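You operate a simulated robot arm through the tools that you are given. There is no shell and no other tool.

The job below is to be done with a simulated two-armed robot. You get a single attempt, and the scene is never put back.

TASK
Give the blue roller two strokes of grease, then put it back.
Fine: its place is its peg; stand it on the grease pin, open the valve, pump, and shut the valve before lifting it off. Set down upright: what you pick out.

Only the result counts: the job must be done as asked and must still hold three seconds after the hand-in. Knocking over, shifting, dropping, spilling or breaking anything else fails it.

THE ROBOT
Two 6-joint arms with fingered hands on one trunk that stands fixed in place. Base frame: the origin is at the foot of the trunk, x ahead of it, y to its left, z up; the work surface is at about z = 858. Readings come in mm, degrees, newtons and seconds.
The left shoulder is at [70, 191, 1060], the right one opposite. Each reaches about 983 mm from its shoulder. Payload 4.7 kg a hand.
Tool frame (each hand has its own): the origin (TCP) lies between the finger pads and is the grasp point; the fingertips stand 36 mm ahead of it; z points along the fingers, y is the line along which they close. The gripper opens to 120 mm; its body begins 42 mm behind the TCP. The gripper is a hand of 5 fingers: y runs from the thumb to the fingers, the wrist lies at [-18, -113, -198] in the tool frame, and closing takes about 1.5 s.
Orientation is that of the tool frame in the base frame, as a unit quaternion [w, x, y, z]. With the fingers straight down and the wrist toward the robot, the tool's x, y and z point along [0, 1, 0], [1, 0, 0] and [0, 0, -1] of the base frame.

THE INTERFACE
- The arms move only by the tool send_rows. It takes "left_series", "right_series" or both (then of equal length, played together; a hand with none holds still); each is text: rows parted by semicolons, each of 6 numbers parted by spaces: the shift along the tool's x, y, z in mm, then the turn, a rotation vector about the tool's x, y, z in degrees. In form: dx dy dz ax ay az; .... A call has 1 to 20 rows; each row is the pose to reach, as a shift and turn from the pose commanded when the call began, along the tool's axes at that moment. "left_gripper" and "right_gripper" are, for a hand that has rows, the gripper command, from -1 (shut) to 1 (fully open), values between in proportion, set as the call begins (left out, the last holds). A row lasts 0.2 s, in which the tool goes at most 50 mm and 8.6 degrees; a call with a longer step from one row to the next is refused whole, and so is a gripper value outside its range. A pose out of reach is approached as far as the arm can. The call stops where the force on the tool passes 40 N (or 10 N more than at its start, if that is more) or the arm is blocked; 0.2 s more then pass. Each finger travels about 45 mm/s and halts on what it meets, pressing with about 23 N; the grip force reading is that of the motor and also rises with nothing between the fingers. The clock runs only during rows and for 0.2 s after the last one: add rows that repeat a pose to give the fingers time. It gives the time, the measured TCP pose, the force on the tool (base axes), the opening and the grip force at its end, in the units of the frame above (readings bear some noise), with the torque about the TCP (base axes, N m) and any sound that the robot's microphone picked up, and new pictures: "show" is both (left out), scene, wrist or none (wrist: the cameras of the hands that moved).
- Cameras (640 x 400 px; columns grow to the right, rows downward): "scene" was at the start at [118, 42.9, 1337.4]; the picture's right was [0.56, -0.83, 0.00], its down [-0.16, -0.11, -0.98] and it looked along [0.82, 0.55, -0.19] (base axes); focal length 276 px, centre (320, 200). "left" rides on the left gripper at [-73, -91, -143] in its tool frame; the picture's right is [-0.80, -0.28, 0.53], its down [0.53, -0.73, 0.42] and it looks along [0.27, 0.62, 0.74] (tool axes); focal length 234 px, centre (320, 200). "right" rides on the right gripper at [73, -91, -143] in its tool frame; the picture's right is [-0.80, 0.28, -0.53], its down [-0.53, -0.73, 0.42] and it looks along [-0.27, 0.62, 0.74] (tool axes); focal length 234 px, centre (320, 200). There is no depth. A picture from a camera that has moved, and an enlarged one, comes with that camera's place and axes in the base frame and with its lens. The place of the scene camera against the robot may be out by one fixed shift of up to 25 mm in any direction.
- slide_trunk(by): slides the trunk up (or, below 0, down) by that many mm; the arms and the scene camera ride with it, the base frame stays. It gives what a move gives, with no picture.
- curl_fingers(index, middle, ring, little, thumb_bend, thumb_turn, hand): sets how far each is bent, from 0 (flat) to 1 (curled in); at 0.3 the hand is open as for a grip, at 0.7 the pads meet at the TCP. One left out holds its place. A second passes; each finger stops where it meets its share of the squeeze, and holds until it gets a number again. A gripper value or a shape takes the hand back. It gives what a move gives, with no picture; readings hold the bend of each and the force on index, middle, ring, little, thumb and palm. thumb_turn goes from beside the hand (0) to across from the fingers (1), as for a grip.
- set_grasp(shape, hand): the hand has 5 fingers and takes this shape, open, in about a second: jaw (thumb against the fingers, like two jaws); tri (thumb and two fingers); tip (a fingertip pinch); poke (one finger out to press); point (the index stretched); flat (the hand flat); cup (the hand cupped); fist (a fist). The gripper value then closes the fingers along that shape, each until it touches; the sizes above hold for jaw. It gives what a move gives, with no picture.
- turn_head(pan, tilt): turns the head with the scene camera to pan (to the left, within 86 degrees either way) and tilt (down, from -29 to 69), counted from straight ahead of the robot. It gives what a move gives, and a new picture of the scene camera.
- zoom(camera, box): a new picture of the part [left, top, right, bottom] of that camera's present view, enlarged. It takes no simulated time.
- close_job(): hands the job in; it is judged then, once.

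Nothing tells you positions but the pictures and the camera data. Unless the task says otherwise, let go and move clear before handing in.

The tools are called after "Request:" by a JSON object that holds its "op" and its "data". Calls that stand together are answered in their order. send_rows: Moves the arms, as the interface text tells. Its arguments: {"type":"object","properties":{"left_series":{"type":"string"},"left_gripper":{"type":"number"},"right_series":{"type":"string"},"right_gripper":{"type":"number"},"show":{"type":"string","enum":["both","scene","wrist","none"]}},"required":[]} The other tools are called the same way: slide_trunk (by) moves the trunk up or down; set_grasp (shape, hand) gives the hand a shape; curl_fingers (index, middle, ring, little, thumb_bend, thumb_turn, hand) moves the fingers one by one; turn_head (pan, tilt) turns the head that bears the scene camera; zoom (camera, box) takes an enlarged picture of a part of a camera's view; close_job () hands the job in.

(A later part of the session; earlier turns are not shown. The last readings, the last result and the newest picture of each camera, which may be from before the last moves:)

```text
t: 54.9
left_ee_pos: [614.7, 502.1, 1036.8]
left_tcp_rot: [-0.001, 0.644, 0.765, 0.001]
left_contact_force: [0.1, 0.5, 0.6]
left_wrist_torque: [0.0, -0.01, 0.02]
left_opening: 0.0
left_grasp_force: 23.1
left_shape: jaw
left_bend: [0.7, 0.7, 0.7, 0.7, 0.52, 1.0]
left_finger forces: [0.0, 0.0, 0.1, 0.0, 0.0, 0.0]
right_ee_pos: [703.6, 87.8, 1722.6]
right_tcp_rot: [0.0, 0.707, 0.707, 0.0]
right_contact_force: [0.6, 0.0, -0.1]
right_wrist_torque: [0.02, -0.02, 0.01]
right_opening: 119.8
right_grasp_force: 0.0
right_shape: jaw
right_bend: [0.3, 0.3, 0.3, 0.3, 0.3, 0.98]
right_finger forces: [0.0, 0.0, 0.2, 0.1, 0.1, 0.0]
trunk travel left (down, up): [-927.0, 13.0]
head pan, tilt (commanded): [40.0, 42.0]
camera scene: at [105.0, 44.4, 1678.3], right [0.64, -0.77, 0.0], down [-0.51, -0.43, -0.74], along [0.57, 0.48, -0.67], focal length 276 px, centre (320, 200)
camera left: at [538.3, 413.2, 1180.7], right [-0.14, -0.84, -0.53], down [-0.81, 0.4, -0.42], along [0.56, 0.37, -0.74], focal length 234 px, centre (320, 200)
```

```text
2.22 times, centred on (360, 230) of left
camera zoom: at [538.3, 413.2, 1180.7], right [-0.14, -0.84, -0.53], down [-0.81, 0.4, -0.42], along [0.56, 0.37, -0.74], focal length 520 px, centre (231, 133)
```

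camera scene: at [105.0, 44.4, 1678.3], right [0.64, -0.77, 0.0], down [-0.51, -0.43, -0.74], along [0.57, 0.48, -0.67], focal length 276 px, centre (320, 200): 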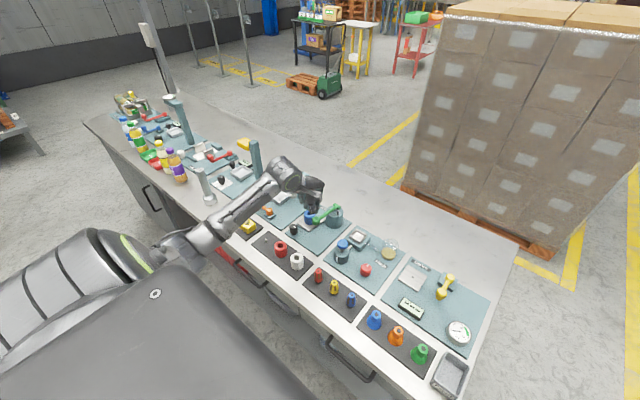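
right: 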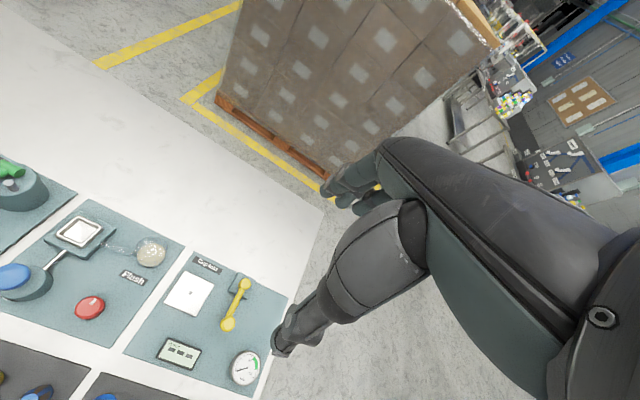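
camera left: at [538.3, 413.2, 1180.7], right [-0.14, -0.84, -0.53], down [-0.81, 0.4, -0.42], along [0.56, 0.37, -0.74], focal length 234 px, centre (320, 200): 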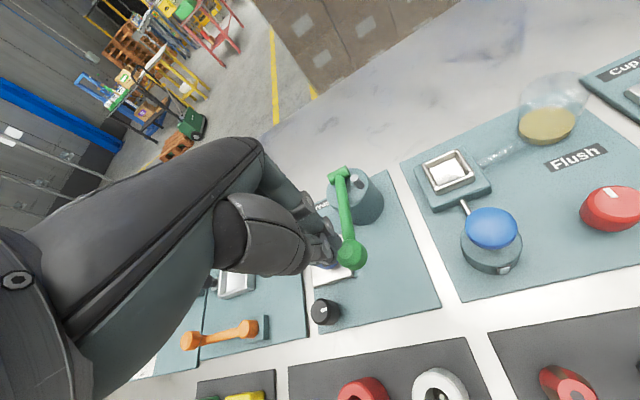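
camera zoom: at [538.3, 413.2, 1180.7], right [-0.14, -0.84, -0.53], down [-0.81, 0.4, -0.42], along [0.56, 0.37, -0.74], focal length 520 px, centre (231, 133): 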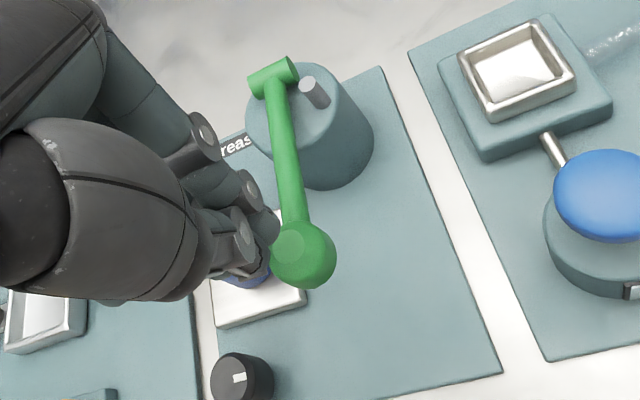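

The tip is nearly over the ball (ball ≈ [619,495]). A small correction and then press down slowly to find contact.

Request:
{"op": "send_rows", "data": {"left_series": "-4.1 0.3 5 0 0 0; -4.1 0.3 10 0 0 0; -4.1 0.3 15 0 0 0; -4.1 0.3 20 0 0 0; -4.1 0.3 25 0 0 0", "show": "none"}}

Request:
{"op": "zoom", "data": {"camera": "scene", "box": [280, 165, 350, 235]}}

```text
t: 56.1
left_ee_pos: [616.2, 498.7, 1011.8]
left_tcp_rot: [-0.001, 0.644, 0.765, 0.0]
left_contact_force: [0.1, 0.7, -0.2]
left_wrist_torque: [0.01, 0.01, -0.05]
left_opening: 0.0
left_grasp_force: 23.5
left_shape: jaw
left_bend: [0.7, 0.7, 0.7, 0.7, 0.52, 1.0]
left_finger forces: [0.1, 0.0, 0.0, 0.0, 0.1, 0.0]
right_ee_pos: [702.7, 88.8, 1721.8]
right_tcp_rot: [0.0, 0.707, 0.707, 0.0]
right_contact_force: [0.1, 0.0, -0.2]
right_wrist_torque: [0.02, 0.03, 0.01]
right_opening: 119.9
right_grasp_force: 0.0
right_shape: jaw
right_bend: [0.3, 0.3, 0.3, 0.3, 0.3, 0.98]
right_finger forces: [0.0, 0.0, 0.0, 0.0, 0.1, 0.1]
trunk travel left (down, up): [-927.0, 13.0]
head pan, tilt (commanded): [40.0, 42.0]
```

```text
5.71 times, centred on (315, 200) of scene
camera zoom: at [104.9, 44.9, 1678.3], right [0.64, -0.77, 0.0], down [-0.51, -0.43, -0.74], along [0.57, 0.48, -0.67], focal length 1579 px, centre (349, 200)
```

zoom: 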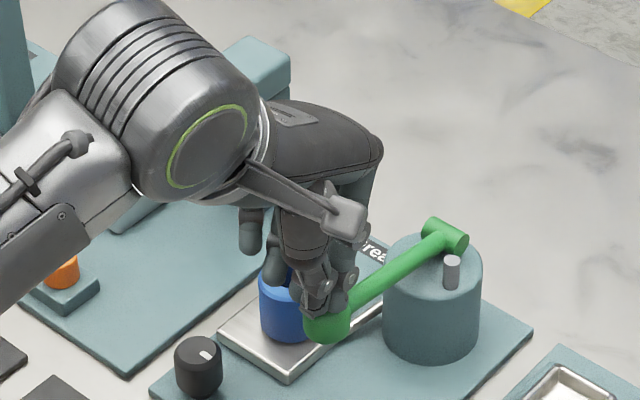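

Request:
{"op": "send_rows", "data": {"left_series": "0 0 4 0 0 0; 0 0 8 0 0 0; 0 0 12 0 0 0; 0 0 16 0 0 0", "show": "none"}}

Request:
{"op": "zoom", "data": {"camera": "scene", "box": [280, 165, 350, 235]}}

```text
t: 57.1
left_ee_pos: [615.6, 497.0, 994.2]
left_tcp_rot: [0.0, 0.643, 0.766, 0.0]
left_contact_force: [-1.4, 0.1, 1.9]
left_wrist_torque: [-0.02, 0.06, 0.02]
left_opening: 0.0
left_grasp_force: 23.2
left_shape: jaw
left_bend: [0.7, 0.7, 0.7, 0.7, 0.52, 1.0]
left_finger forces: [0.2, 0.1, 0.0, 0.1, 0.0, 0.1]
right_ee_pos: [702.0, 89.2, 1723.6]
right_tcp_rot: [0.0, 0.707, 0.707, 0.0]
right_contact_force: [0.5, 0.1, 0.4]
right_wrist_torque: [-0.01, 0.01, 0.0]
right_opening: 119.7
right_grasp_force: 0.1
right_shape: jaw
right_bend: [0.3, 0.3, 0.3, 0.3, 0.3, 0.98]
right_finger forces: [0.0, 0.1, 0.0, 0.0, 0.0, 0.0]
trunk travel left (down, up): [-927.0, 13.0]
head pan, tilt (commanded): [40.0, 42.0]
```

```text
5.71 times, centred on (315, 200) of scene
camera zoom: at [104.1, 44.6, 1678.4], right [0.64, -0.77, 0.0], down [-0.51, -0.43, -0.74], along [0.57, 0.48, -0.67], focal length 1579 px, centre (349, 200)
```

zoom: 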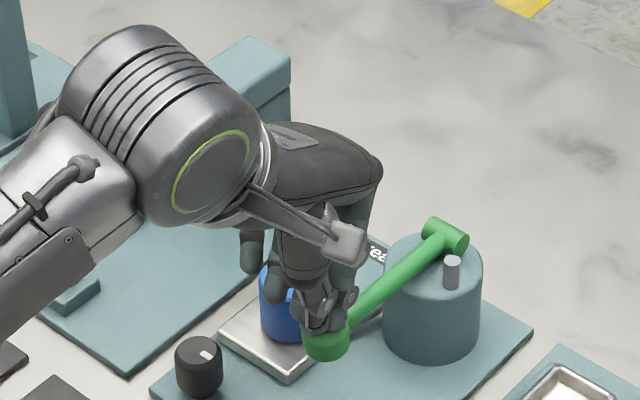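

The lever moves down with little force. Continuing down while watching force and sound.

Request:
{"op": "send_rows", "data": {"left_series": "0 0.5 4 0 0 0; 0 1 8 0 0 0; 0 1.5 12 0 0 0; 0 2.5 16 0 0 0; 0 3.5 20 0 0 0", "show": "none"}}

Request:
{"op": "zoom", "data": {"camera": "scene", "box": [280, 165, 350, 235]}}

```text
t: 58.3
left_ee_pos: [619.2, 497.9, 975.2]
left_tcp_rot: [0.0, 0.644, 0.765, 0.001]
left_contact_force: [0.6, -1.7, 3.8]
left_wrist_torque: [-0.04, -0.05, 0.0]
left_opening: 0.0
left_grasp_force: 22.7
left_shape: jaw
left_bend: [0.7, 0.7, 0.7, 0.7, 0.52, 1.0]
left_finger forces: [0.0, 0.2, 0.0, 0.1, 0.0, 0.0]
right_ee_pos: [702.0, 86.8, 1722.7]
right_tcp_rot: [0.0, 0.707, 0.707, 0.0]
right_contact_force: [-0.7, -0.3, -0.3]
right_wrist_torque: [-0.01, 0.02, 0.02]
right_opening: 120.0
right_grasp_force: 0.0
right_shape: jaw
right_bend: [0.3, 0.3, 0.3, 0.3, 0.3, 0.98]
right_finger forces: [0.0, 0.1, 0.1, 0.0, 0.0, 0.0]
trunk travel left (down, up): [-927.0, 13.0]
head pan, tilt (commanded): [40.0, 42.0]
```

```text
5.71 times, centred on (315, 200) of scene
camera zoom: at [104.7, 44.2, 1678.4], right [0.64, -0.77, 0.0], down [-0.51, -0.43, -0.74], along [0.57, 0.48, -0.67], focal length 1579 px, centre (349, 200)
```

zoom: 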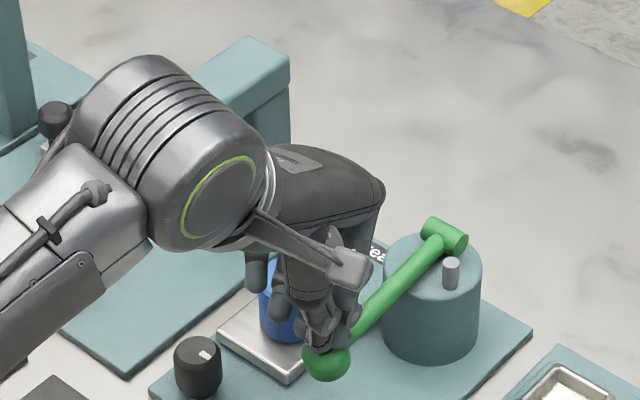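

Request:
{"op": "send_rows", "data": {"left_series": "0 1 4 0 0 0; 0 2 8 0 0 0; 0 3 12 0 0 0; 0 4.5 16 0 0 0", "show": "none"}}

Request:
{"op": "zoom", "data": {"camera": "scene", "box": [280, 165, 350, 235]}}

```text
t: 59.3
left_ee_pos: [623.1, 497.8, 965.3]
left_tcp_rot: [0.002, 0.644, 0.765, 0.006]
left_contact_force: [0.8, -2.5, 29.0]
left_wrist_torque: [-0.07, -0.32, -0.04]
left_opening: 0.0
left_grasp_force: 23.0
left_shape: jaw
left_bend: [0.7, 0.7, 0.7, 0.7, 0.52, 1.0]
left_finger forces: [39.3, 0.0, 0.1, 0.1, 0.0, 0.0]
right_ee_pos: [698.0, 84.7, 1725.4]
right_tcp_rot: [-0.001, 0.707, 0.707, 0.001]
right_contact_force: [-0.4, -0.6, -0.6]
right_wrist_torque: [0.0, -0.01, 0.02]
right_opening: 120.1
right_grasp_force: 0.0
right_shape: jaw
right_bend: [0.3, 0.3, 0.3, 0.3, 0.3, 0.98]
right_finger forces: [0.0, 0.0, 0.1, 0.0, 0.0, 0.0]
trunk travel left (down, up): [-927.0, 13.0]
head pan, tilt (commanded): [40.0, 42.0]
```

```text
5.71 times, centred on (315, 200) of scene
camera zoom: at [100.6, 41.0, 1679.2], right [0.64, -0.77, 0.0], down [-0.51, -0.43, -0.75], along [0.57, 0.48, -0.67], focal length 1579 px, centre (349, 200)
```

zoom: 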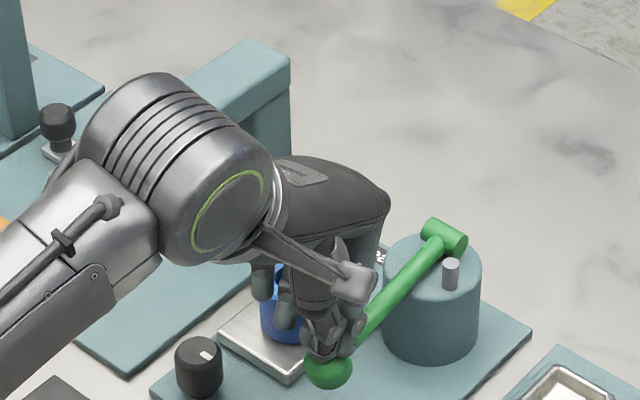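

The lever hit its bottom stop (29 N) – first stroke pressed. Now I rise and see whether it returns by itself.

Request:
{"op": "send_rows", "data": {"left_series": "0 -1 -8 0 0 0; 0 -3 -18 0 0 0; 0 -5 -28 0 0 0; 0 -6 -38 0 0 0; 0 -7 -48 0 0 0; 0 -8 -58 0 0 0; 0 -8.5 -68 0 0 0; 0 -8.5 -68 0 0 0", "show": "none"}}

Request:
{"op": "zoom", "data": {"camera": "scene", "box": [280, 165, 350, 235]}}

```text
t: 61.1
left_ee_pos: [615.2, 496.7, 1028.1]
left_tcp_rot: [-0.002, 0.643, 0.766, 0.0]
left_contact_force: [0.1, -0.2, 0.0]
left_wrist_torque: [0.01, 0.02, -0.01]
left_opening: 0.0
left_grasp_force: 23.0
left_shape: jaw
left_bend: [0.7, 0.7, 0.7, 0.7, 0.52, 1.0]
left_finger forces: [0.0, 0.0, 0.1, 0.0, 0.0, 0.0]
right_ee_pos: [703.2, 89.4, 1722.8]
right_tcp_rot: [0.0, 0.707, 0.707, 0.0]
right_contact_force: [0.0, -0.9, -0.1]
right_wrist_torque: [0.0, 0.0, -0.01]
right_opening: 119.9
right_grasp_force: 0.0
right_shape: jaw
right_bend: [0.3, 0.3, 0.3, 0.3, 0.3, 0.98]
right_finger forces: [0.0, 0.0, 0.0, 0.0, 0.0, 0.0]
trunk travel left (down, up): [-927.0, 13.0]
head pan, tilt (commanded): [40.0, 42.0]
```

```text
5.71 times, centred on (315, 200) of scene
camera zoom: at [105.0, 45.1, 1678.3], right [0.64, -0.77, 0.0], down [-0.51, -0.43, -0.74], along [0.57, 0.48, -0.67], focal length 1579 px, centre (349, 200)
```

zoom: 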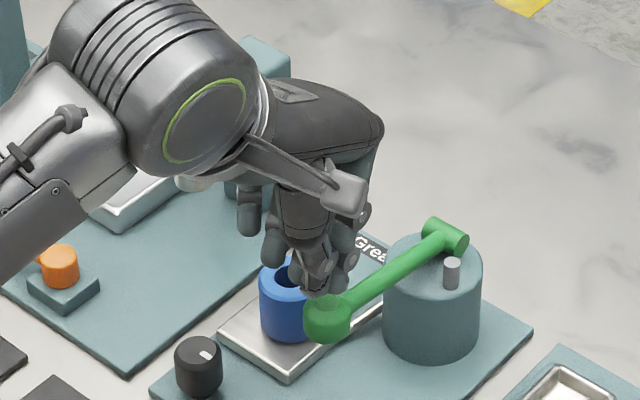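

The lever springs back up. I'll lift fully clear for a moment to be sure it's at the top before the second stroke.

Request:
{"op": "send_rows", "data": {"left_series": "0 0 -10 0 0 0; 0 0 -10 0 0 0; 0 0 -10 0 0 0", "show": "wrist"}}

Request:
{"op": "zoom", "data": {"camera": "scene", "box": [280, 165, 350, 235]}}

Request:
{"op": "zoom", "data": {"camera": "left", "box": [240, 140, 480, 320]}}

```text
t: 61.9
left_ee_pos: [615.7, 497.8, 1035.3]
left_tcp_rot: [0.0, 0.643, 0.765, 0.0]
left_contact_force: [0.7, 1.1, 0.2]
left_wrist_torque: [0.03, 0.01, -0.03]
left_opening: 0.0
left_grasp_force: 22.7
left_shape: jaw
left_bend: [0.7, 0.7, 0.7, 0.7, 0.52, 1.0]
left_finger forces: [0.1, 0.0, 0.0, 0.0, 0.0, 0.0]
right_ee_pos: [703.3, 87.7, 1722.3]
right_tcp_rot: [0.001, 0.707, 0.707, 0.0]
right_contact_force: [0.3, -0.6, -0.4]
right_wrist_torque: [0.02, 0.04, 0.0]
right_opening: 120.1
right_grasp_force: 0.2
right_shape: jaw
right_bend: [0.3, 0.3, 0.3, 0.3, 0.3, 0.98]
right_finger forces: [0.0, 0.0, 0.0, 0.1, 0.1, 0.1]
trunk travel left (down, up): [-927.0, 13.0]
head pan, tilt (commanded): [40.0, 42.0]
camera left: at [539.0, 408.7, 1180.2], right [-0.14, -0.84, -0.53], down [-0.81, 0.4, -0.42], along [0.57, 0.37, -0.74], focal length 234 px, centre (320, 200)
```

left: 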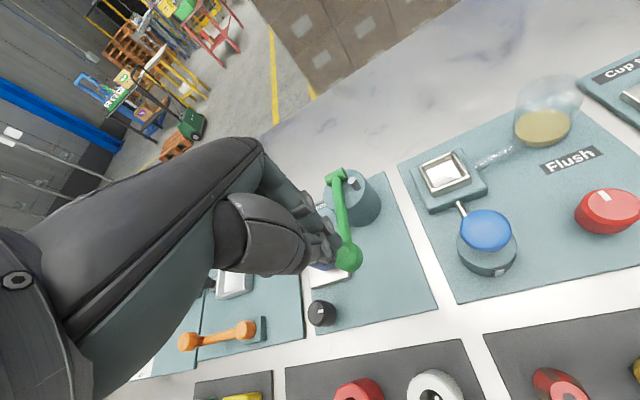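

```text
5.71 times, centred on (315, 200) of scene
camera zoom: at [104.8, 45.0, 1678.3], right [0.64, -0.77, 0.0], down [-0.51, -0.43, -0.74], along [0.57, 0.48, -0.67], focal length 1579 px, centre (349, 200)
```

zoom: 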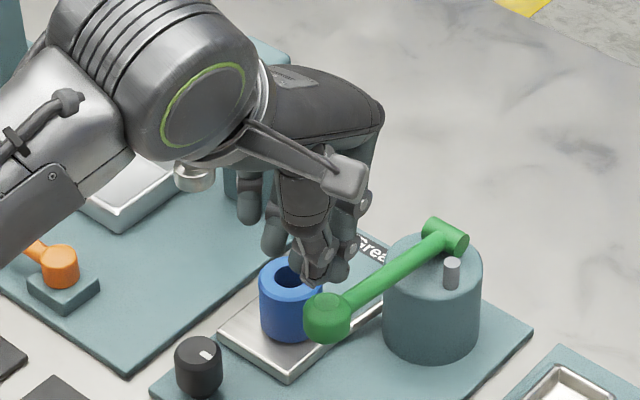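

```text
2.22 times, centred on (360, 230) of left
camera zoom: at [539.0, 408.7, 1180.2], right [-0.14, -0.84, -0.53], down [-0.81, 0.4, -0.42], along [0.57, 0.37, -0.74], focal length 520 px, centre (231, 133)
```

zoom: 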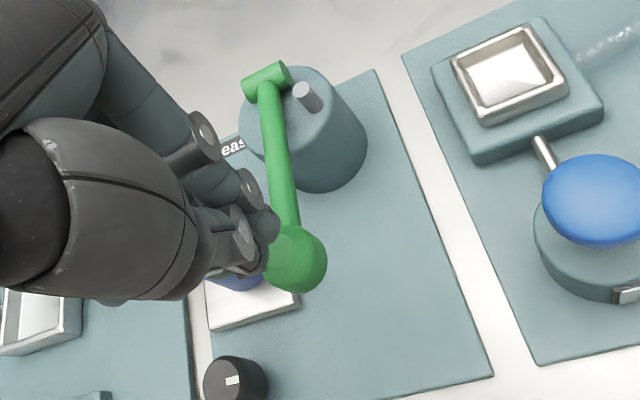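

Lever is fully back up. Second stroke: same path down to the stop.

Request:
{"op": "send_rows", "data": {"left_series": "0 0 8 0 0 0; 0 0 16 0 0 0; 0 0 24 0 0 0; 0 0 30 0 0 0; 0 0 36 0 0 0; 0 0 42 0 0 0; 0 0.5 48 0 0 0; 0 1.5 53 0 0 0; 0 2.5 58 0 0 0; 0 3.5 62 0 0 0; 0 5 67 0 0 0; 0 6.5 71 0 0 0; 0 7.5 75 0 0 0; 0 8.5 78 0 0 0", "show": "none"}}

Request:
{"op": "zoom", "data": {"camera": "scene", "box": [280, 165, 350, 235]}}

```text
t: 64.9
left_ee_pos: [623.8, 497.8, 965.7]
left_tcp_rot: [0.003, 0.643, 0.766, 0.006]
left_contact_force: [0.3, 2.4, 32.6]
left_wrist_torque: [0.11, -0.31, 0.05]
left_opening: 0.2
left_grasp_force: 22.7
left_shape: jaw
left_bend: [0.7, 0.7, 0.7, 0.7, 0.52, 1.0]
left_finger forces: [43.3, 0.1, 0.1, 0.0, 0.0, 0.0]
right_ee_pos: [697.2, 86.3, 1725.1]
right_tcp_rot: [0.001, 0.707, 0.707, 0.003]
right_contact_force: [-0.5, 0.3, -0.2]
right_wrist_torque: [-0.02, -0.03, 0.0]
right_opening: 119.9
right_grasp_force: 0.0
right_shape: jaw
right_bend: [0.3, 0.3, 0.3, 0.3, 0.3, 0.98]
right_finger forces: [0.1, 0.0, 0.1, 0.1, 0.1, 0.1]
trunk travel left (down, up): [-927.0, 13.0]
head pan, tilt (commanded): [40.0, 42.0]
```

```text
5.71 times, centred on (315, 200) of scene
camera zoom: at [99.8, 41.9, 1679.3], right [0.64, -0.77, 0.0], down [-0.51, -0.43, -0.75], along [0.57, 0.48, -0.67], focal length 1579 px, centre (349, 200)
```

zoom: 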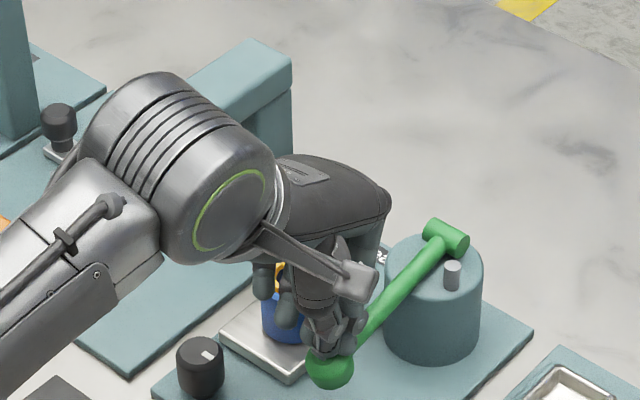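

Bottom stop again (33 N), and an orange grease ring has appeared at the roller's bore. Rising off the lever.

Request:
{"op": "send_rows", "data": {"left_series": "0 -1 -8 0 0 0; 0 -3 -18 0 0 0; 0 -5 -28 0 0 0; 0 -6 -38 0 0 0; 0 -7 -48 0 0 0; 0 -8 -58 0 0 0; 0 -8.5 -75 0 0 0; 0 -8.5 -100 0 0 0; 0 -8.5 -130 0 0 0; 0 -8.5 -130 0 0 0", "show": "both"}}

Request:
{"op": "zoom", "data": {"camera": "scene", "box": [280, 195, 345, 245]}}

Request:
{"op": "zoom", "data": {"camera": "left", "box": [280, 160, 480, 320]}}

```text
t: 67.1
left_ee_pos: [616.4, 497.2, 1089.8]
left_tcp_rot: [-0.001, 0.643, 0.766, 0.001]
left_contact_force: [-0.3, 0.3, 0.4]
left_wrist_torque: [0.0, 0.0, -0.01]
left_opening: 0.0
left_grasp_force: 22.5
left_shape: jaw
left_bend: [0.7, 0.7, 0.7, 0.7, 0.53, 1.0]
left_finger forces: [0.0, 0.0, 0.1, 0.1, 0.0, 0.0]
right_ee_pos: [702.4, 89.6, 1723.3]
right_tcp_rot: [0.0, 0.707, 0.707, 0.0]
right_contact_force: [-0.5, -0.3, 0.7]
right_wrist_torque: [0.04, 0.04, 0.0]
right_opening: 119.9
right_grasp_force: 0.0
right_shape: jaw
right_bend: [0.3, 0.3, 0.3, 0.3, 0.3, 0.98]
right_finger forces: [0.0, 0.0, 0.0, 0.1, 0.1, 0.0]
trunk travel left (down, up): [-927.0, 13.0]
head pan, tilt (commanded): [40.0, 42.0]
camera scene: at [105.0, 45.0, 1678.3], right [0.64, -0.77, 0.0], down [-0.51, -0.43, -0.74], along [0.57, 0.48, -0.67], focal length 276 px, centre (320, 200)
camera left: at [539.1, 409.2, 1233.9], right [-0.14, -0.84, -0.53], down [-0.81, 0.4, -0.42], along [0.56, 0.37, -0.74], focal length 234 px, centre (320, 200)
```

scene: 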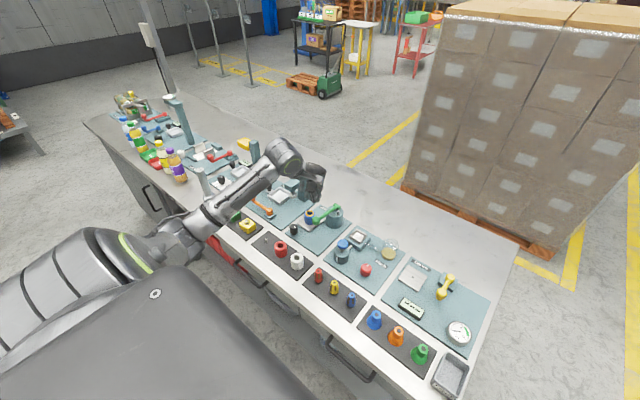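
left: 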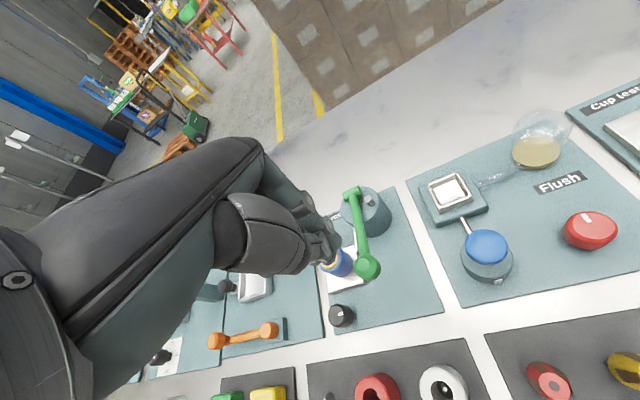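

```text
8.00 times, centred on (312, 220) of scene
camera zoom: at [105.0, 45.0, 1678.3], right [0.64, -0.77, 0.0], down [-0.51, -0.43, -0.74], along [0.57, 0.48, -0.67], focal length 2211 px, centre (380, 40)
```

zoom: 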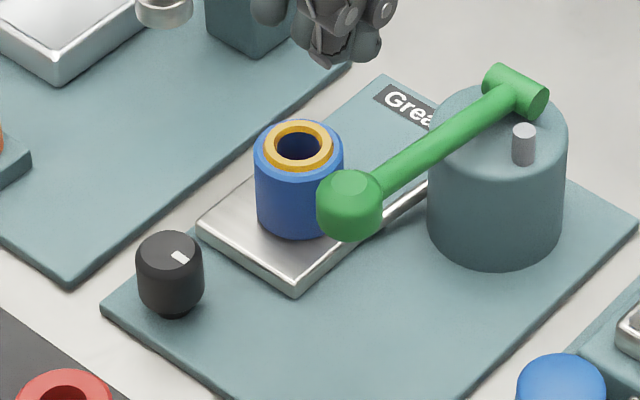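

```text
2.50 times, centred on (380, 240) of left
camera zoom: at [539.1, 409.2, 1233.9], right [-0.14, -0.84, -0.53], down [-0.81, 0.4, -0.42], along [0.56, 0.37, -0.74], focal length 585 px, centre (170, 100)
```

zoom: 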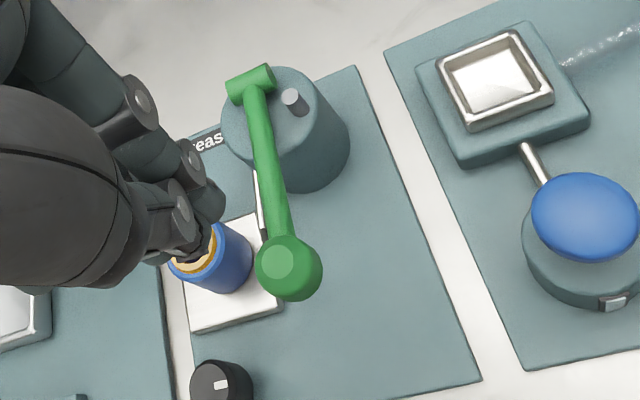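

A yellow grease ring now shows on the roller. I'll look at it closely to judge how many strokes were delivered before touching the valve.

Request:
{"op": "zoom", "data": {"camera": "scene", "box": [300, 206, 320, 224]}}

Request:
{"op": "zoom", "data": {"camera": "scene", "box": [318, 196, 350, 230]}}

```text
16.00 times, centred on (310, 215) of scene
camera zoom: at [105.0, 45.0, 1678.3], right [0.64, -0.77, 0.0], down [-0.51, -0.43, -0.74], along [0.57, 0.48, -0.67], focal length 4422 px, centre (480, -40)
```

zoom: 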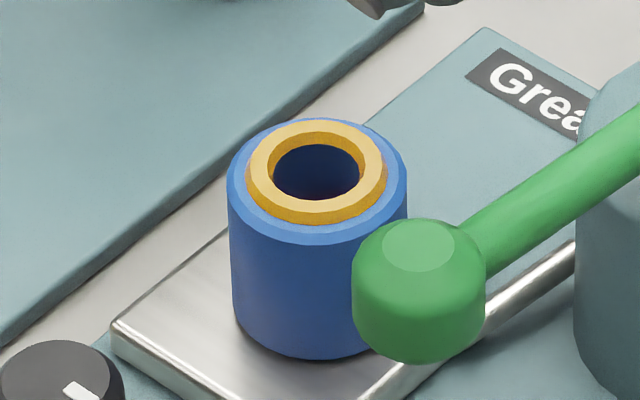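

```text
11.76 times, centred on (334, 213) of scene
camera zoom: at [105.0, 45.0, 1678.3], right [0.64, -0.77, 0.0], down [-0.51, -0.43, -0.74], along [0.57, 0.48, -0.67], focal length 3252 px, centre (155, 47)
```

zoom: 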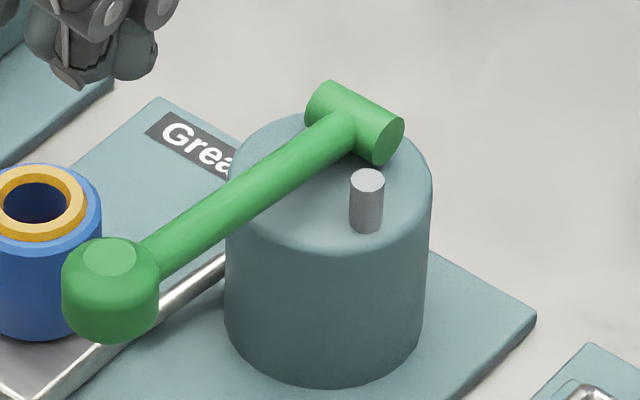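

Two full strokes were made with the valve open and the grease collar appeared, exactly as asked. Now I shut the valve: narrow pinch again, back over the knob at yaw −30°, so a counter-clockwise sweep returns it.

Request:
{"op": "curl_fingers", "data": {"hand": "left", "index": 0.99, "middle": 0.49, "ring": 0.99, "little": 0.99, "thumb_bend": 0.51, "thumb_turn": 1}}

Request:
{"op": "send_rows", "data": {"left_series": "20 -2 0 0 0 8; 40 -4 0 0 0 16; 60 -6 5 0 0 24; 80 -7 20 0 0 32; 87.5 -8 40 0 0 40; 87.5 -8 60 0 0 40; 87.5 -8 60 0 0 40", "show": "both"}}

Request:
{"op": "zoom", "data": {"camera": "scene", "box": [275, 170, 335, 240]}}

Request:
{"op": "zoom", "data": {"camera": "left", "box": [270, 160, 430, 320]}}

```text
t: 68.1
left_ee_pos: [617.2, 497.2, 1089.7]
left_tcp_rot: [0.0, 0.643, 0.766, 0.0]
left_contact_force: [0.0, 0.3, -0.1]
left_wrist_torque: [-0.02, -0.01, -0.04]
left_opening: 65.6
left_grasp_force: 0.1
left_shape: fingers
left_bend: [0.99, 0.49, 0.99, 0.99, 0.51, 1.0]
left_finger forces: [0.1, 0.1, 0.1, 0.0, 0.0, 0.1]
right_ee_pos: [701.4, 88.8, 1722.4]
right_tcp_rot: [0.0, 0.707, 0.707, 0.001]
right_contact_force: [0.2, -0.1, -0.6]
right_wrist_torque: [0.02, 0.02, 0.02]
right_opening: 120.1
right_grasp_force: 0.0
right_shape: jaw
right_bend: [0.3, 0.3, 0.3, 0.3, 0.3, 0.98]
right_finger forces: [0.1, 0.1, 0.0, 0.1, 0.0, 0.0]
trunk travel left (down, up): [-927.0, 13.0]
head pan, tilt (commanded): [40.0, 42.0]
```

```text
t: 69.7
left_ee_pos: [591.6, 583.6, 1030.8]
left_tcp_rot: [0.0, 0.866, 0.5, -0.001]
left_contact_force: [0.8, -0.7, -0.1]
left_wrist_torque: [0.01, 0.03, 0.01]
left_opening: 65.5
left_grasp_force: 0.1
left_shape: fingers
left_bend: [0.99, 0.49, 0.99, 0.99, 0.51, 1.0]
left_finger forces: [0.0, 0.0, 0.0, 0.1, 0.1, 0.0]
right_ee_pos: [703.4, 89.1, 1723.0]
right_tcp_rot: [0.0, 0.707, 0.707, 0.001]
right_contact_force: [-0.2, 0.4, 0.2]
right_wrist_torque: [0.01, 0.01, 0.0]
right_opening: 119.7
right_grasp_force: 0.1
right_shape: jaw
right_bend: [0.3, 0.3, 0.3, 0.3, 0.3, 0.98]
right_finger forces: [0.0, 0.0, 0.1, 0.0, 0.0, 0.1]
trunk travel left (down, up): [-927.0, 13.0]
head pan, tilt (commanded): [40.0, 42.0]
camera scene: at [104.3, 44.9, 1678.4], right [0.64, -0.77, 0.0], down [-0.51, -0.43, -0.74], along [0.57, 0.48, -0.67], focal length 276 px, centre (320, 200)
camera left: at [477.1, 565.2, 1173.8], right [-0.64, -0.56, -0.53], down [-0.37, 0.83, -0.42], along [0.67, -0.08, -0.74], focal length 234 px, centre (320, 200)
```

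scene: 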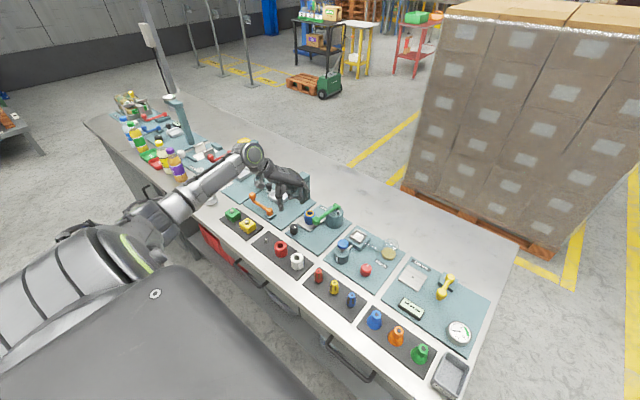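
left: 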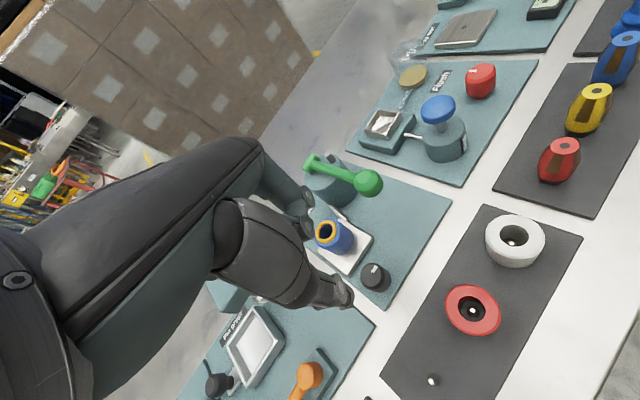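

```text
5.71 times, centred on (305, 205) of scene
camera zoom: at [104.3, 44.9, 1678.4], right [0.64, -0.77, 0.0], down [-0.51, -0.43, -0.74], along [0.57, 0.48, -0.67], focal length 1579 px, centre (406, 171)
```

zoom: 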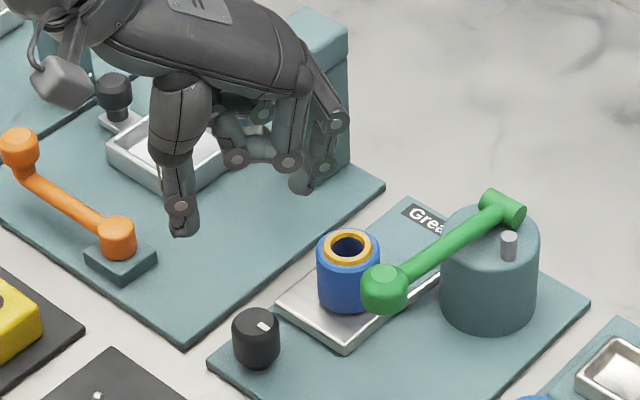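

```text
2.50 times, centred on (350, 240) of left
camera zoom: at [477.1, 565.2, 1173.8], right [-0.64, -0.56, -0.53], down [-0.37, 0.83, -0.42], along [0.67, -0.08, -0.74], focal length 585 px, centre (245, 100)
```

zoom: 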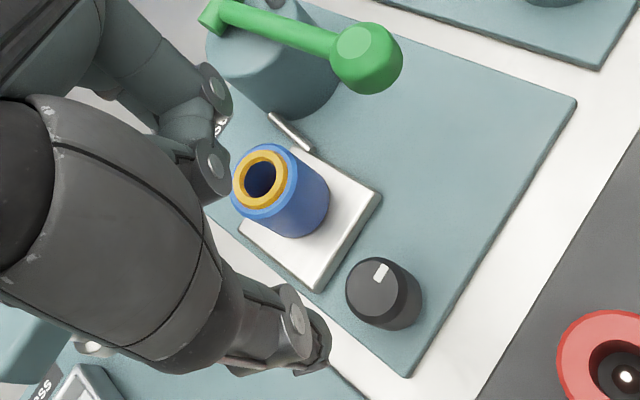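

Descending onto the knob.

Request:
{"op": "send_rows", "data": {"left_series": "0 0 30 0 0 0; 0 0 60 0 0 0; 0 0 80 0 0 0; 0 0 95 0 0 0; 0 0 105 0 0 0; 0 0 112 0 0 0; 0 0 112 0 0 0", "show": "none"}}

Request:
{"op": "zoom", "data": {"camera": "scene", "box": [280, 200, 330, 242]}}

Request:
{"op": "zoom", "data": {"camera": "left", "box": [270, 160, 390, 310]}}

```text
t: 71.3
left_ee_pos: [591.7, 582.1, 916.7]
left_tcp_rot: [0.0, 0.866, 0.5, 0.0]
left_contact_force: [-1.2, -0.3, 0.6]
left_wrist_torque: [0.02, -0.02, 0.02]
left_opening: 65.3
left_grasp_force: 0.1
left_shape: fingers
left_bend: [0.99, 0.49, 0.99, 0.99, 0.51, 1.0]
left_finger forces: [0.0, 0.6, 0.0, 0.1, 0.0, 0.0]
right_ee_pos: [702.4, 89.4, 1723.2]
right_tcp_rot: [0.001, 0.707, 0.707, 0.0]
right_contact_force: [0.2, 0.0, -0.4]
right_wrist_torque: [0.01, 0.02, 0.01]
right_opening: 119.9
right_grasp_force: 0.0
right_shape: jaw
right_bend: [0.3, 0.3, 0.3, 0.3, 0.3, 0.98]
right_finger forces: [0.0, 0.1, 0.0, 0.1, 0.0, 0.0]
trunk travel left (down, up): [-927.0, 13.0]
head pan, tilt (commanded): [40.0, 42.0]
```

```text
9.52 times, centred on (305, 221) of scene
camera zoom: at [104.4, 44.6, 1678.3], right [0.64, -0.77, 0.0], down [-0.51, -0.43, -0.74], along [0.57, 0.48, -0.67], focal length 2632 px, centre (463, 0)
```

zoom: 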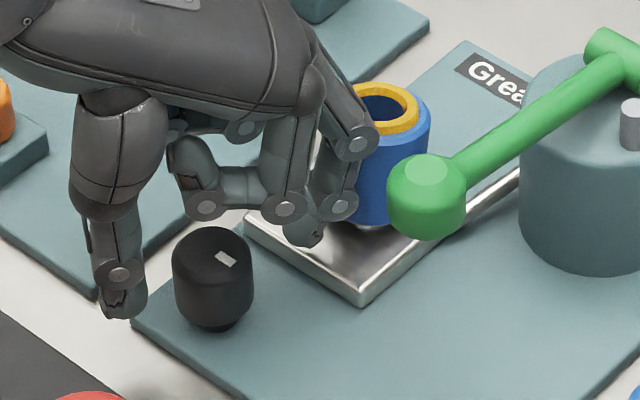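

```text
2.67 times, centred on (330, 235) of left
camera zoom: at [477.0, 563.2, 1060.3], right [-0.64, -0.56, -0.53], down [-0.37, 0.83, -0.42], along [0.67, -0.08, -0.74], focal length 624 px, centre (293, 107)
```

zoom: 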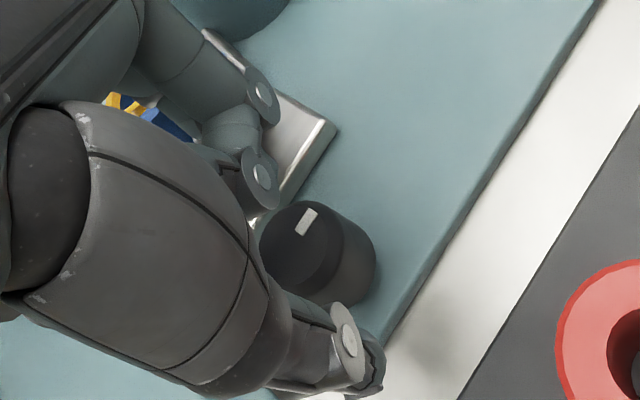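

Careful – the middle finger's joint has nudged the roller (it looks leaned on the pin). I draw the middle finger in at once so the roller can settle back.

Request:
{"op": "curl_fingers", "data": {"hand": "left", "middle": 0.56}}

Request:
{"op": "zoom", "data": {"camera": "scene", "box": [290, 200, 330, 234]}}

```text
t: 72.3
left_ee_pos: [591.6, 583.1, 917.1]
left_tcp_rot: [0.001, 0.866, 0.501, 0.0]
left_contact_force: [-0.8, -0.2, -0.1]
left_wrist_torque: [-0.02, -0.02, 0.05]
left_opening: 65.6
left_grasp_force: 0.0
left_shape: fingers
left_bend: [0.99, 0.56, 0.99, 0.99, 0.51, 1.0]
left_finger forces: [0.0, 0.2, 0.0, 0.1, 0.1, 0.1]
right_ee_pos: [702.4, 88.8, 1723.4]
right_tcp_rot: [0.001, 0.706, 0.708, 0.0]
right_contact_force: [0.4, 0.3, -0.2]
right_wrist_torque: [0.05, -0.02, 0.01]
right_opening: 119.6
right_grasp_force: 0.0
right_shape: jaw
right_bend: [0.3, 0.3, 0.3, 0.3, 0.3, 0.98]
right_finger forces: [0.0, 0.1, 0.0, 0.0, 0.0, 0.0]
trunk travel left (down, up): [-927.0, 13.0]
head pan, tilt (commanded): [40.0, 42.0]
```

```text
11.76 times, centred on (310, 217) of scene
camera zoom: at [104.7, 45.0, 1678.3], right [0.64, -0.77, 0.0], down [-0.51, -0.43, -0.74], along [0.57, 0.48, -0.67], focal length 3252 px, centre (438, 0)
```

zoom: 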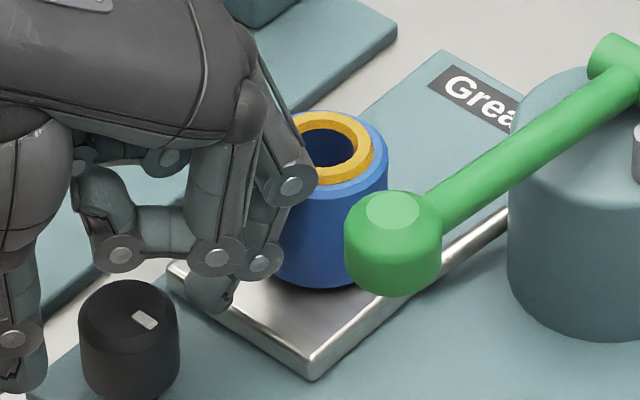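

Request:
{"op": "zoom", "data": {"camera": "scene", "box": [302, 204, 324, 226]}}

Request:
{"op": "zoom", "data": {"camera": "left", "box": [250, 120, 400, 280]}}

```text
16.00 times, centred on (313, 215) of scene
camera zoom: at [104.7, 45.0, 1678.3], right [0.64, -0.77, 0.0], down [-0.51, -0.43, -0.74], along [0.57, 0.48, -0.67], focal length 4422 px, centre (432, -40)
```

zoom: 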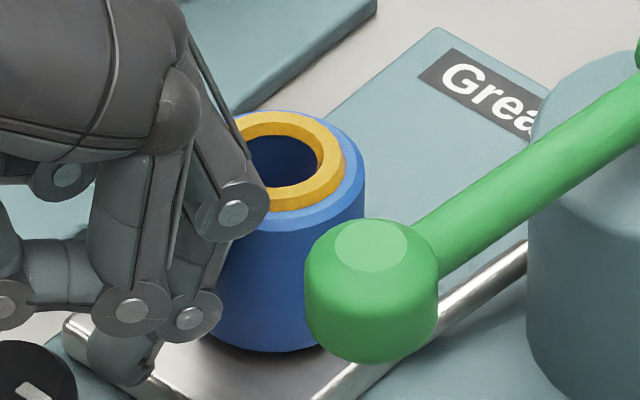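

```text
2.50 times, centred on (325, 200) of left
camera zoom: at [477.0, 563.6, 1060.3], right [-0.64, -0.56, -0.53], down [-0.37, 0.83, -0.42], along [0.67, -0.08, -0.74], focal length 585 px, centre (308, 200)
```

zoom: 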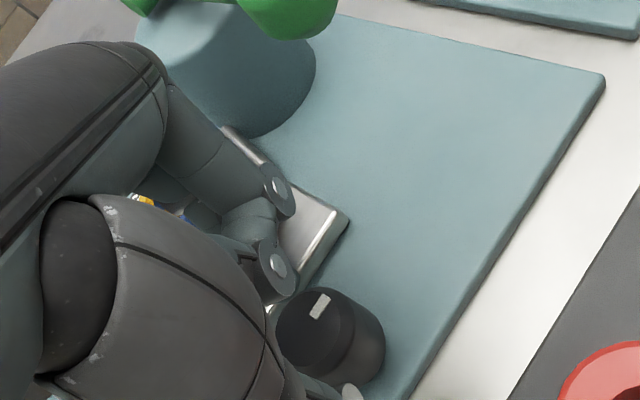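

The roller settled upright again on the pin (just slid a few mm within its bore clearance). Now gripping the knob with finger and thumb.

Request:
{"op": "curl_fingers", "data": {"hand": "left", "middle": 0.78, "thumb_bend": 0.82}}

Request:
{"op": "zoom", "data": {"camera": "scene", "box": [290, 200, 330, 234]}}

```text
t: 73.3
left_ee_pos: [589.9, 585.3, 915.3]
left_tcp_rot: [-0.001, 0.866, 0.5, 0.0]
left_contact_force: [-7.8, 10.4, -3.9]
left_wrist_torque: [0.32, 0.13, -0.03]
left_opening: 58.1
left_grasp_force: 16.5
left_shape: fingers
left_bend: [0.99, 0.63, 0.99, 0.99, 0.66, 1.0]
left_finger forces: [0.0, 11.6, 0.0, 0.1, 21.4, 0.0]
right_ee_pos: [701.0, 92.8, 1722.8]
right_tcp_rot: [0.0, 0.707, 0.707, -0.001]
right_contact_force: [0.3, -0.7, 0.8]
right_wrist_torque: [0.0, -0.01, 0.0]
right_opening: 119.8
right_grasp_force: 0.0
right_shape: jaw
right_bend: [0.3, 0.3, 0.3, 0.3, 0.3, 0.98]
right_finger forces: [0.0, 0.0, 0.1, 0.0, 0.0, 0.2]
trunk travel left (down, up): [-927.0, 13.0]
head pan, tilt (commanded): [40.0, 42.0]
```

```text
11.76 times, centred on (310, 217) of scene
camera zoom: at [103.4, 48.0, 1678.3], right [0.64, -0.77, 0.0], down [-0.51, -0.43, -0.74], along [0.57, 0.48, -0.67], focal length 3252 px, centre (438, 0)
```

zoom: 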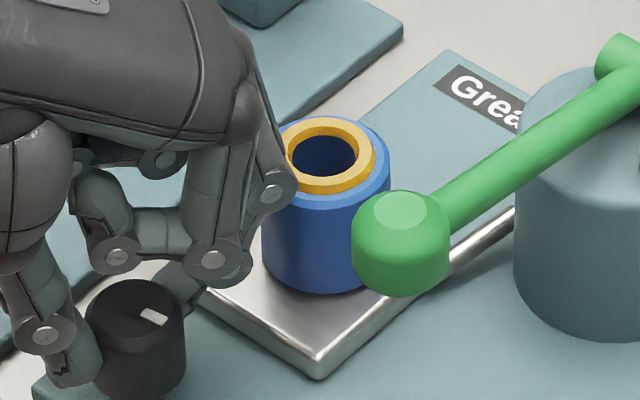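

Firm grip and the roller stands upright. Turning counter-clockwise in two sweeps.

Request:
{"op": "send_rows", "data": {"left_series": "0 0 0 0 0 -8; 0 0 0 0 0 -16; 0 0 0 0 0 -24; 0 0 0 0 0 -32; 0 0 0 0 0 -40; 0 0 0 0 0 -48; 0 0 0 0 0 -48", "show": "wrist"}}

Request:
{"op": "zoom", "data": {"camera": "left", "box": [270, 160, 390, 310]}}

Request:
{"op": "zoom", "data": {"camera": "scene", "box": [290, 200, 330, 234]}}

```text
t: 74.9
left_ee_pos: [590.1, 583.2, 916.2]
left_tcp_rot: [0.001, 0.588, 0.809, -0.002]
left_contact_force: [-15.9, 1.9, -8.7]
left_wrist_torque: [0.13, 0.31, -0.04]
left_opening: 58.7
left_grasp_force: 16.1
left_shape: fingers
left_bend: [0.99, 0.63, 0.99, 0.99, 0.66, 1.0]
left_finger forces: [0.0, 10.7, 0.0, 0.0, 21.4, 0.0]
right_ee_pos: [701.0, 90.5, 1722.8]
right_tcp_rot: [0.001, 0.707, 0.707, -0.001]
right_contact_force: [0.5, 0.1, 0.0]
right_wrist_torque: [0.0, 0.02, -0.02]
right_opening: 120.0
right_grasp_force: 0.0
right_shape: jaw
right_bend: [0.3, 0.3, 0.3, 0.3, 0.3, 0.98]
right_finger forces: [0.0, 0.0, 0.1, 0.0, 0.1, 0.1]
trunk travel left (down, up): [-927.0, 13.0]
head pan, tilt (commanded): [40.0, 42.0]
camera left: at [527.7, 484.6, 1059.8], right [-0.02, -0.85, -0.52], down [-0.86, 0.28, -0.42], along [0.51, 0.44, -0.74], focal length 234 px, centre (320, 200)
```

left: 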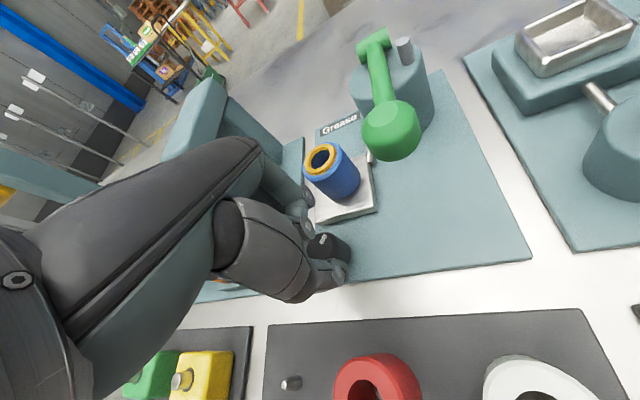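

```text
2.67 times, centred on (330, 235) of left
camera zoom: at [527.7, 484.6, 1059.8], right [-0.02, -0.85, -0.52], down [-0.86, 0.28, -0.42], along [0.51, 0.44, -0.74], focal length 624 px, centre (293, 107)
```

zoom: 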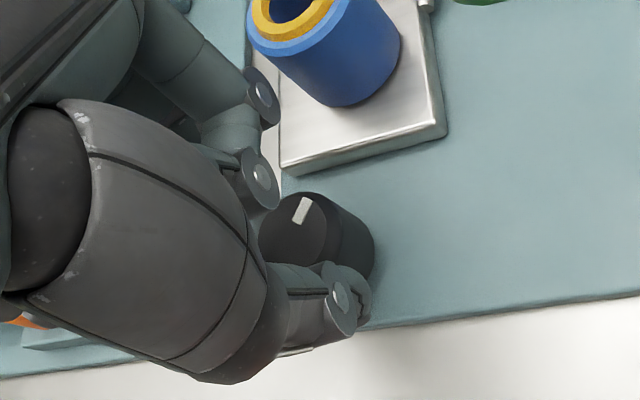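

```text
11.76 times, centred on (310, 217) of scene
camera zoom: at [103.2, 46.8, 1678.3], right [0.64, -0.77, 0.0], down [-0.51, -0.43, -0.74], along [0.57, 0.48, -0.67], focal length 3252 px, centre (438, 0)
```

zoom: 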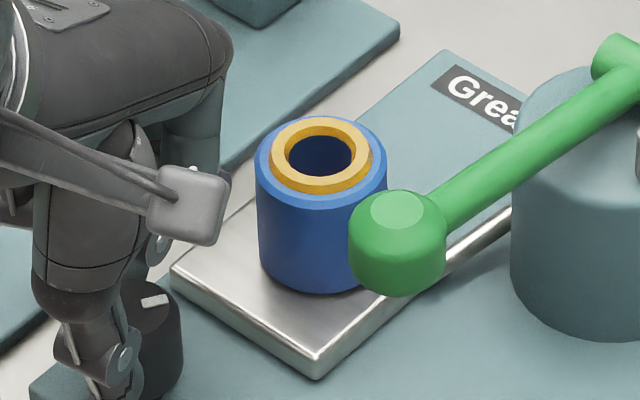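

The valve is following (mark ≈ −38°). Continuing counter-clockwise to the closed stop.

Request:
{"op": "send_rows", "data": {"left_series": "0 0 0 0 0 -8; 0 0 0 0 0 -16; 0 0 0 0 0 -24; 0 0 0 0 0 -32; 0 0 0 0 0 -40; 0 0 0 0 0 -45; 0 0 0 0 0 -45", "show": "wrist"}}

Request:
{"op": "zoom", "data": {"camera": "left", "box": [270, 160, 390, 310]}}

Request:
{"op": "zoom", "data": {"camera": "scene", "box": [280, 200, 330, 242]}}

```text
t: 76.5
left_ee_pos: [592.2, 580.2, 916.9]
left_tcp_rot: [0.0, 0.233, 0.972, 0.0]
left_contact_force: [-7.8, -4.0, -11.7]
left_wrist_torque: [-0.01, 0.12, -0.16]
left_opening: 58.3
left_grasp_force: 14.3
left_shape: fingers
left_bend: [0.99, 0.62, 0.99, 0.99, 0.66, 1.0]
left_finger forces: [0.0, 9.6, 0.0, 0.1, 19.0, 0.0]
right_ee_pos: [703.0, 89.0, 1722.2]
right_tcp_rot: [0.0, 0.708, 0.707, 0.0]
right_contact_force: [0.2, -0.4, 0.8]
right_wrist_torque: [0.02, 0.0, 0.01]
right_opening: 120.0
right_grasp_force: 0.1
right_shape: jaw
right_bend: [0.3, 0.3, 0.3, 0.3, 0.3, 0.98]
right_finger forces: [0.0, 0.0, 0.0, 0.0, 0.0, 0.0]
trunk travel left (down, up): [-927.0, 13.0]
head pan, tilt (commanded): [40.0, 42.0]
camera left: at [616.9, 466.1, 1060.7], right [0.59, -0.61, -0.52], down [-0.81, -0.41, -0.42], along [0.04, 0.67, -0.74], focal length 234 px, centre (320, 200)
```

left: 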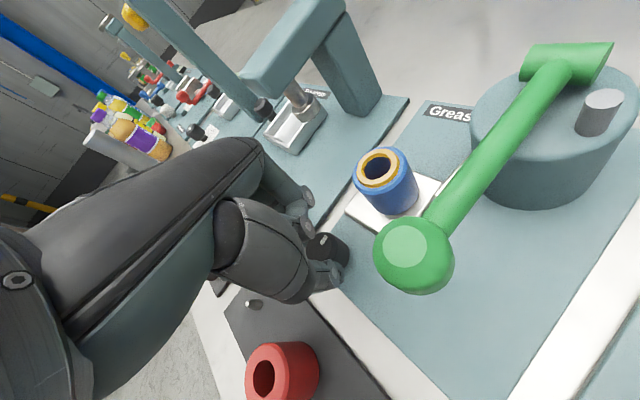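

```text
2.67 times, centred on (330, 235) of left
camera zoom: at [616.9, 466.1, 1060.7], right [0.59, -0.61, -0.52], down [-0.81, -0.41, -0.42], along [0.04, 0.67, -0.74], focal length 624 px, centre (293, 107)
```

zoom: 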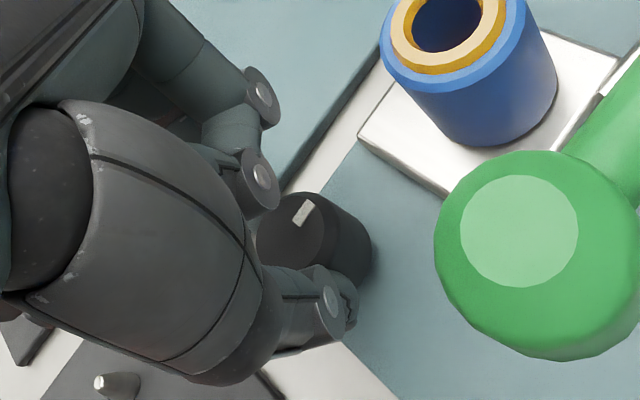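

```text
9.52 times, centred on (305, 221) of scene
camera zoom: at [104.8, 45.7, 1678.3], right [0.64, -0.77, 0.0], down [-0.51, -0.43, -0.74], along [0.57, 0.48, -0.67], focal length 2632 px, centre (463, 0)
```

zoom: 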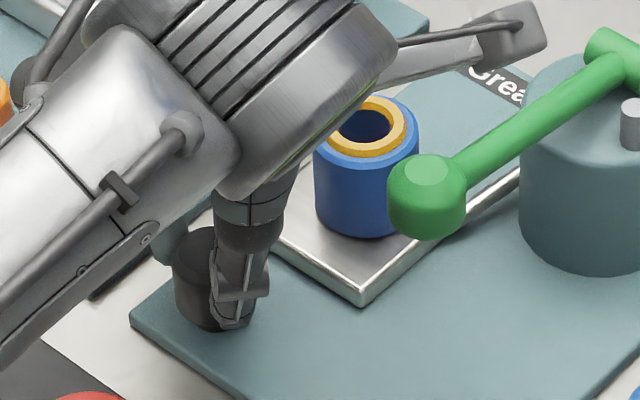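

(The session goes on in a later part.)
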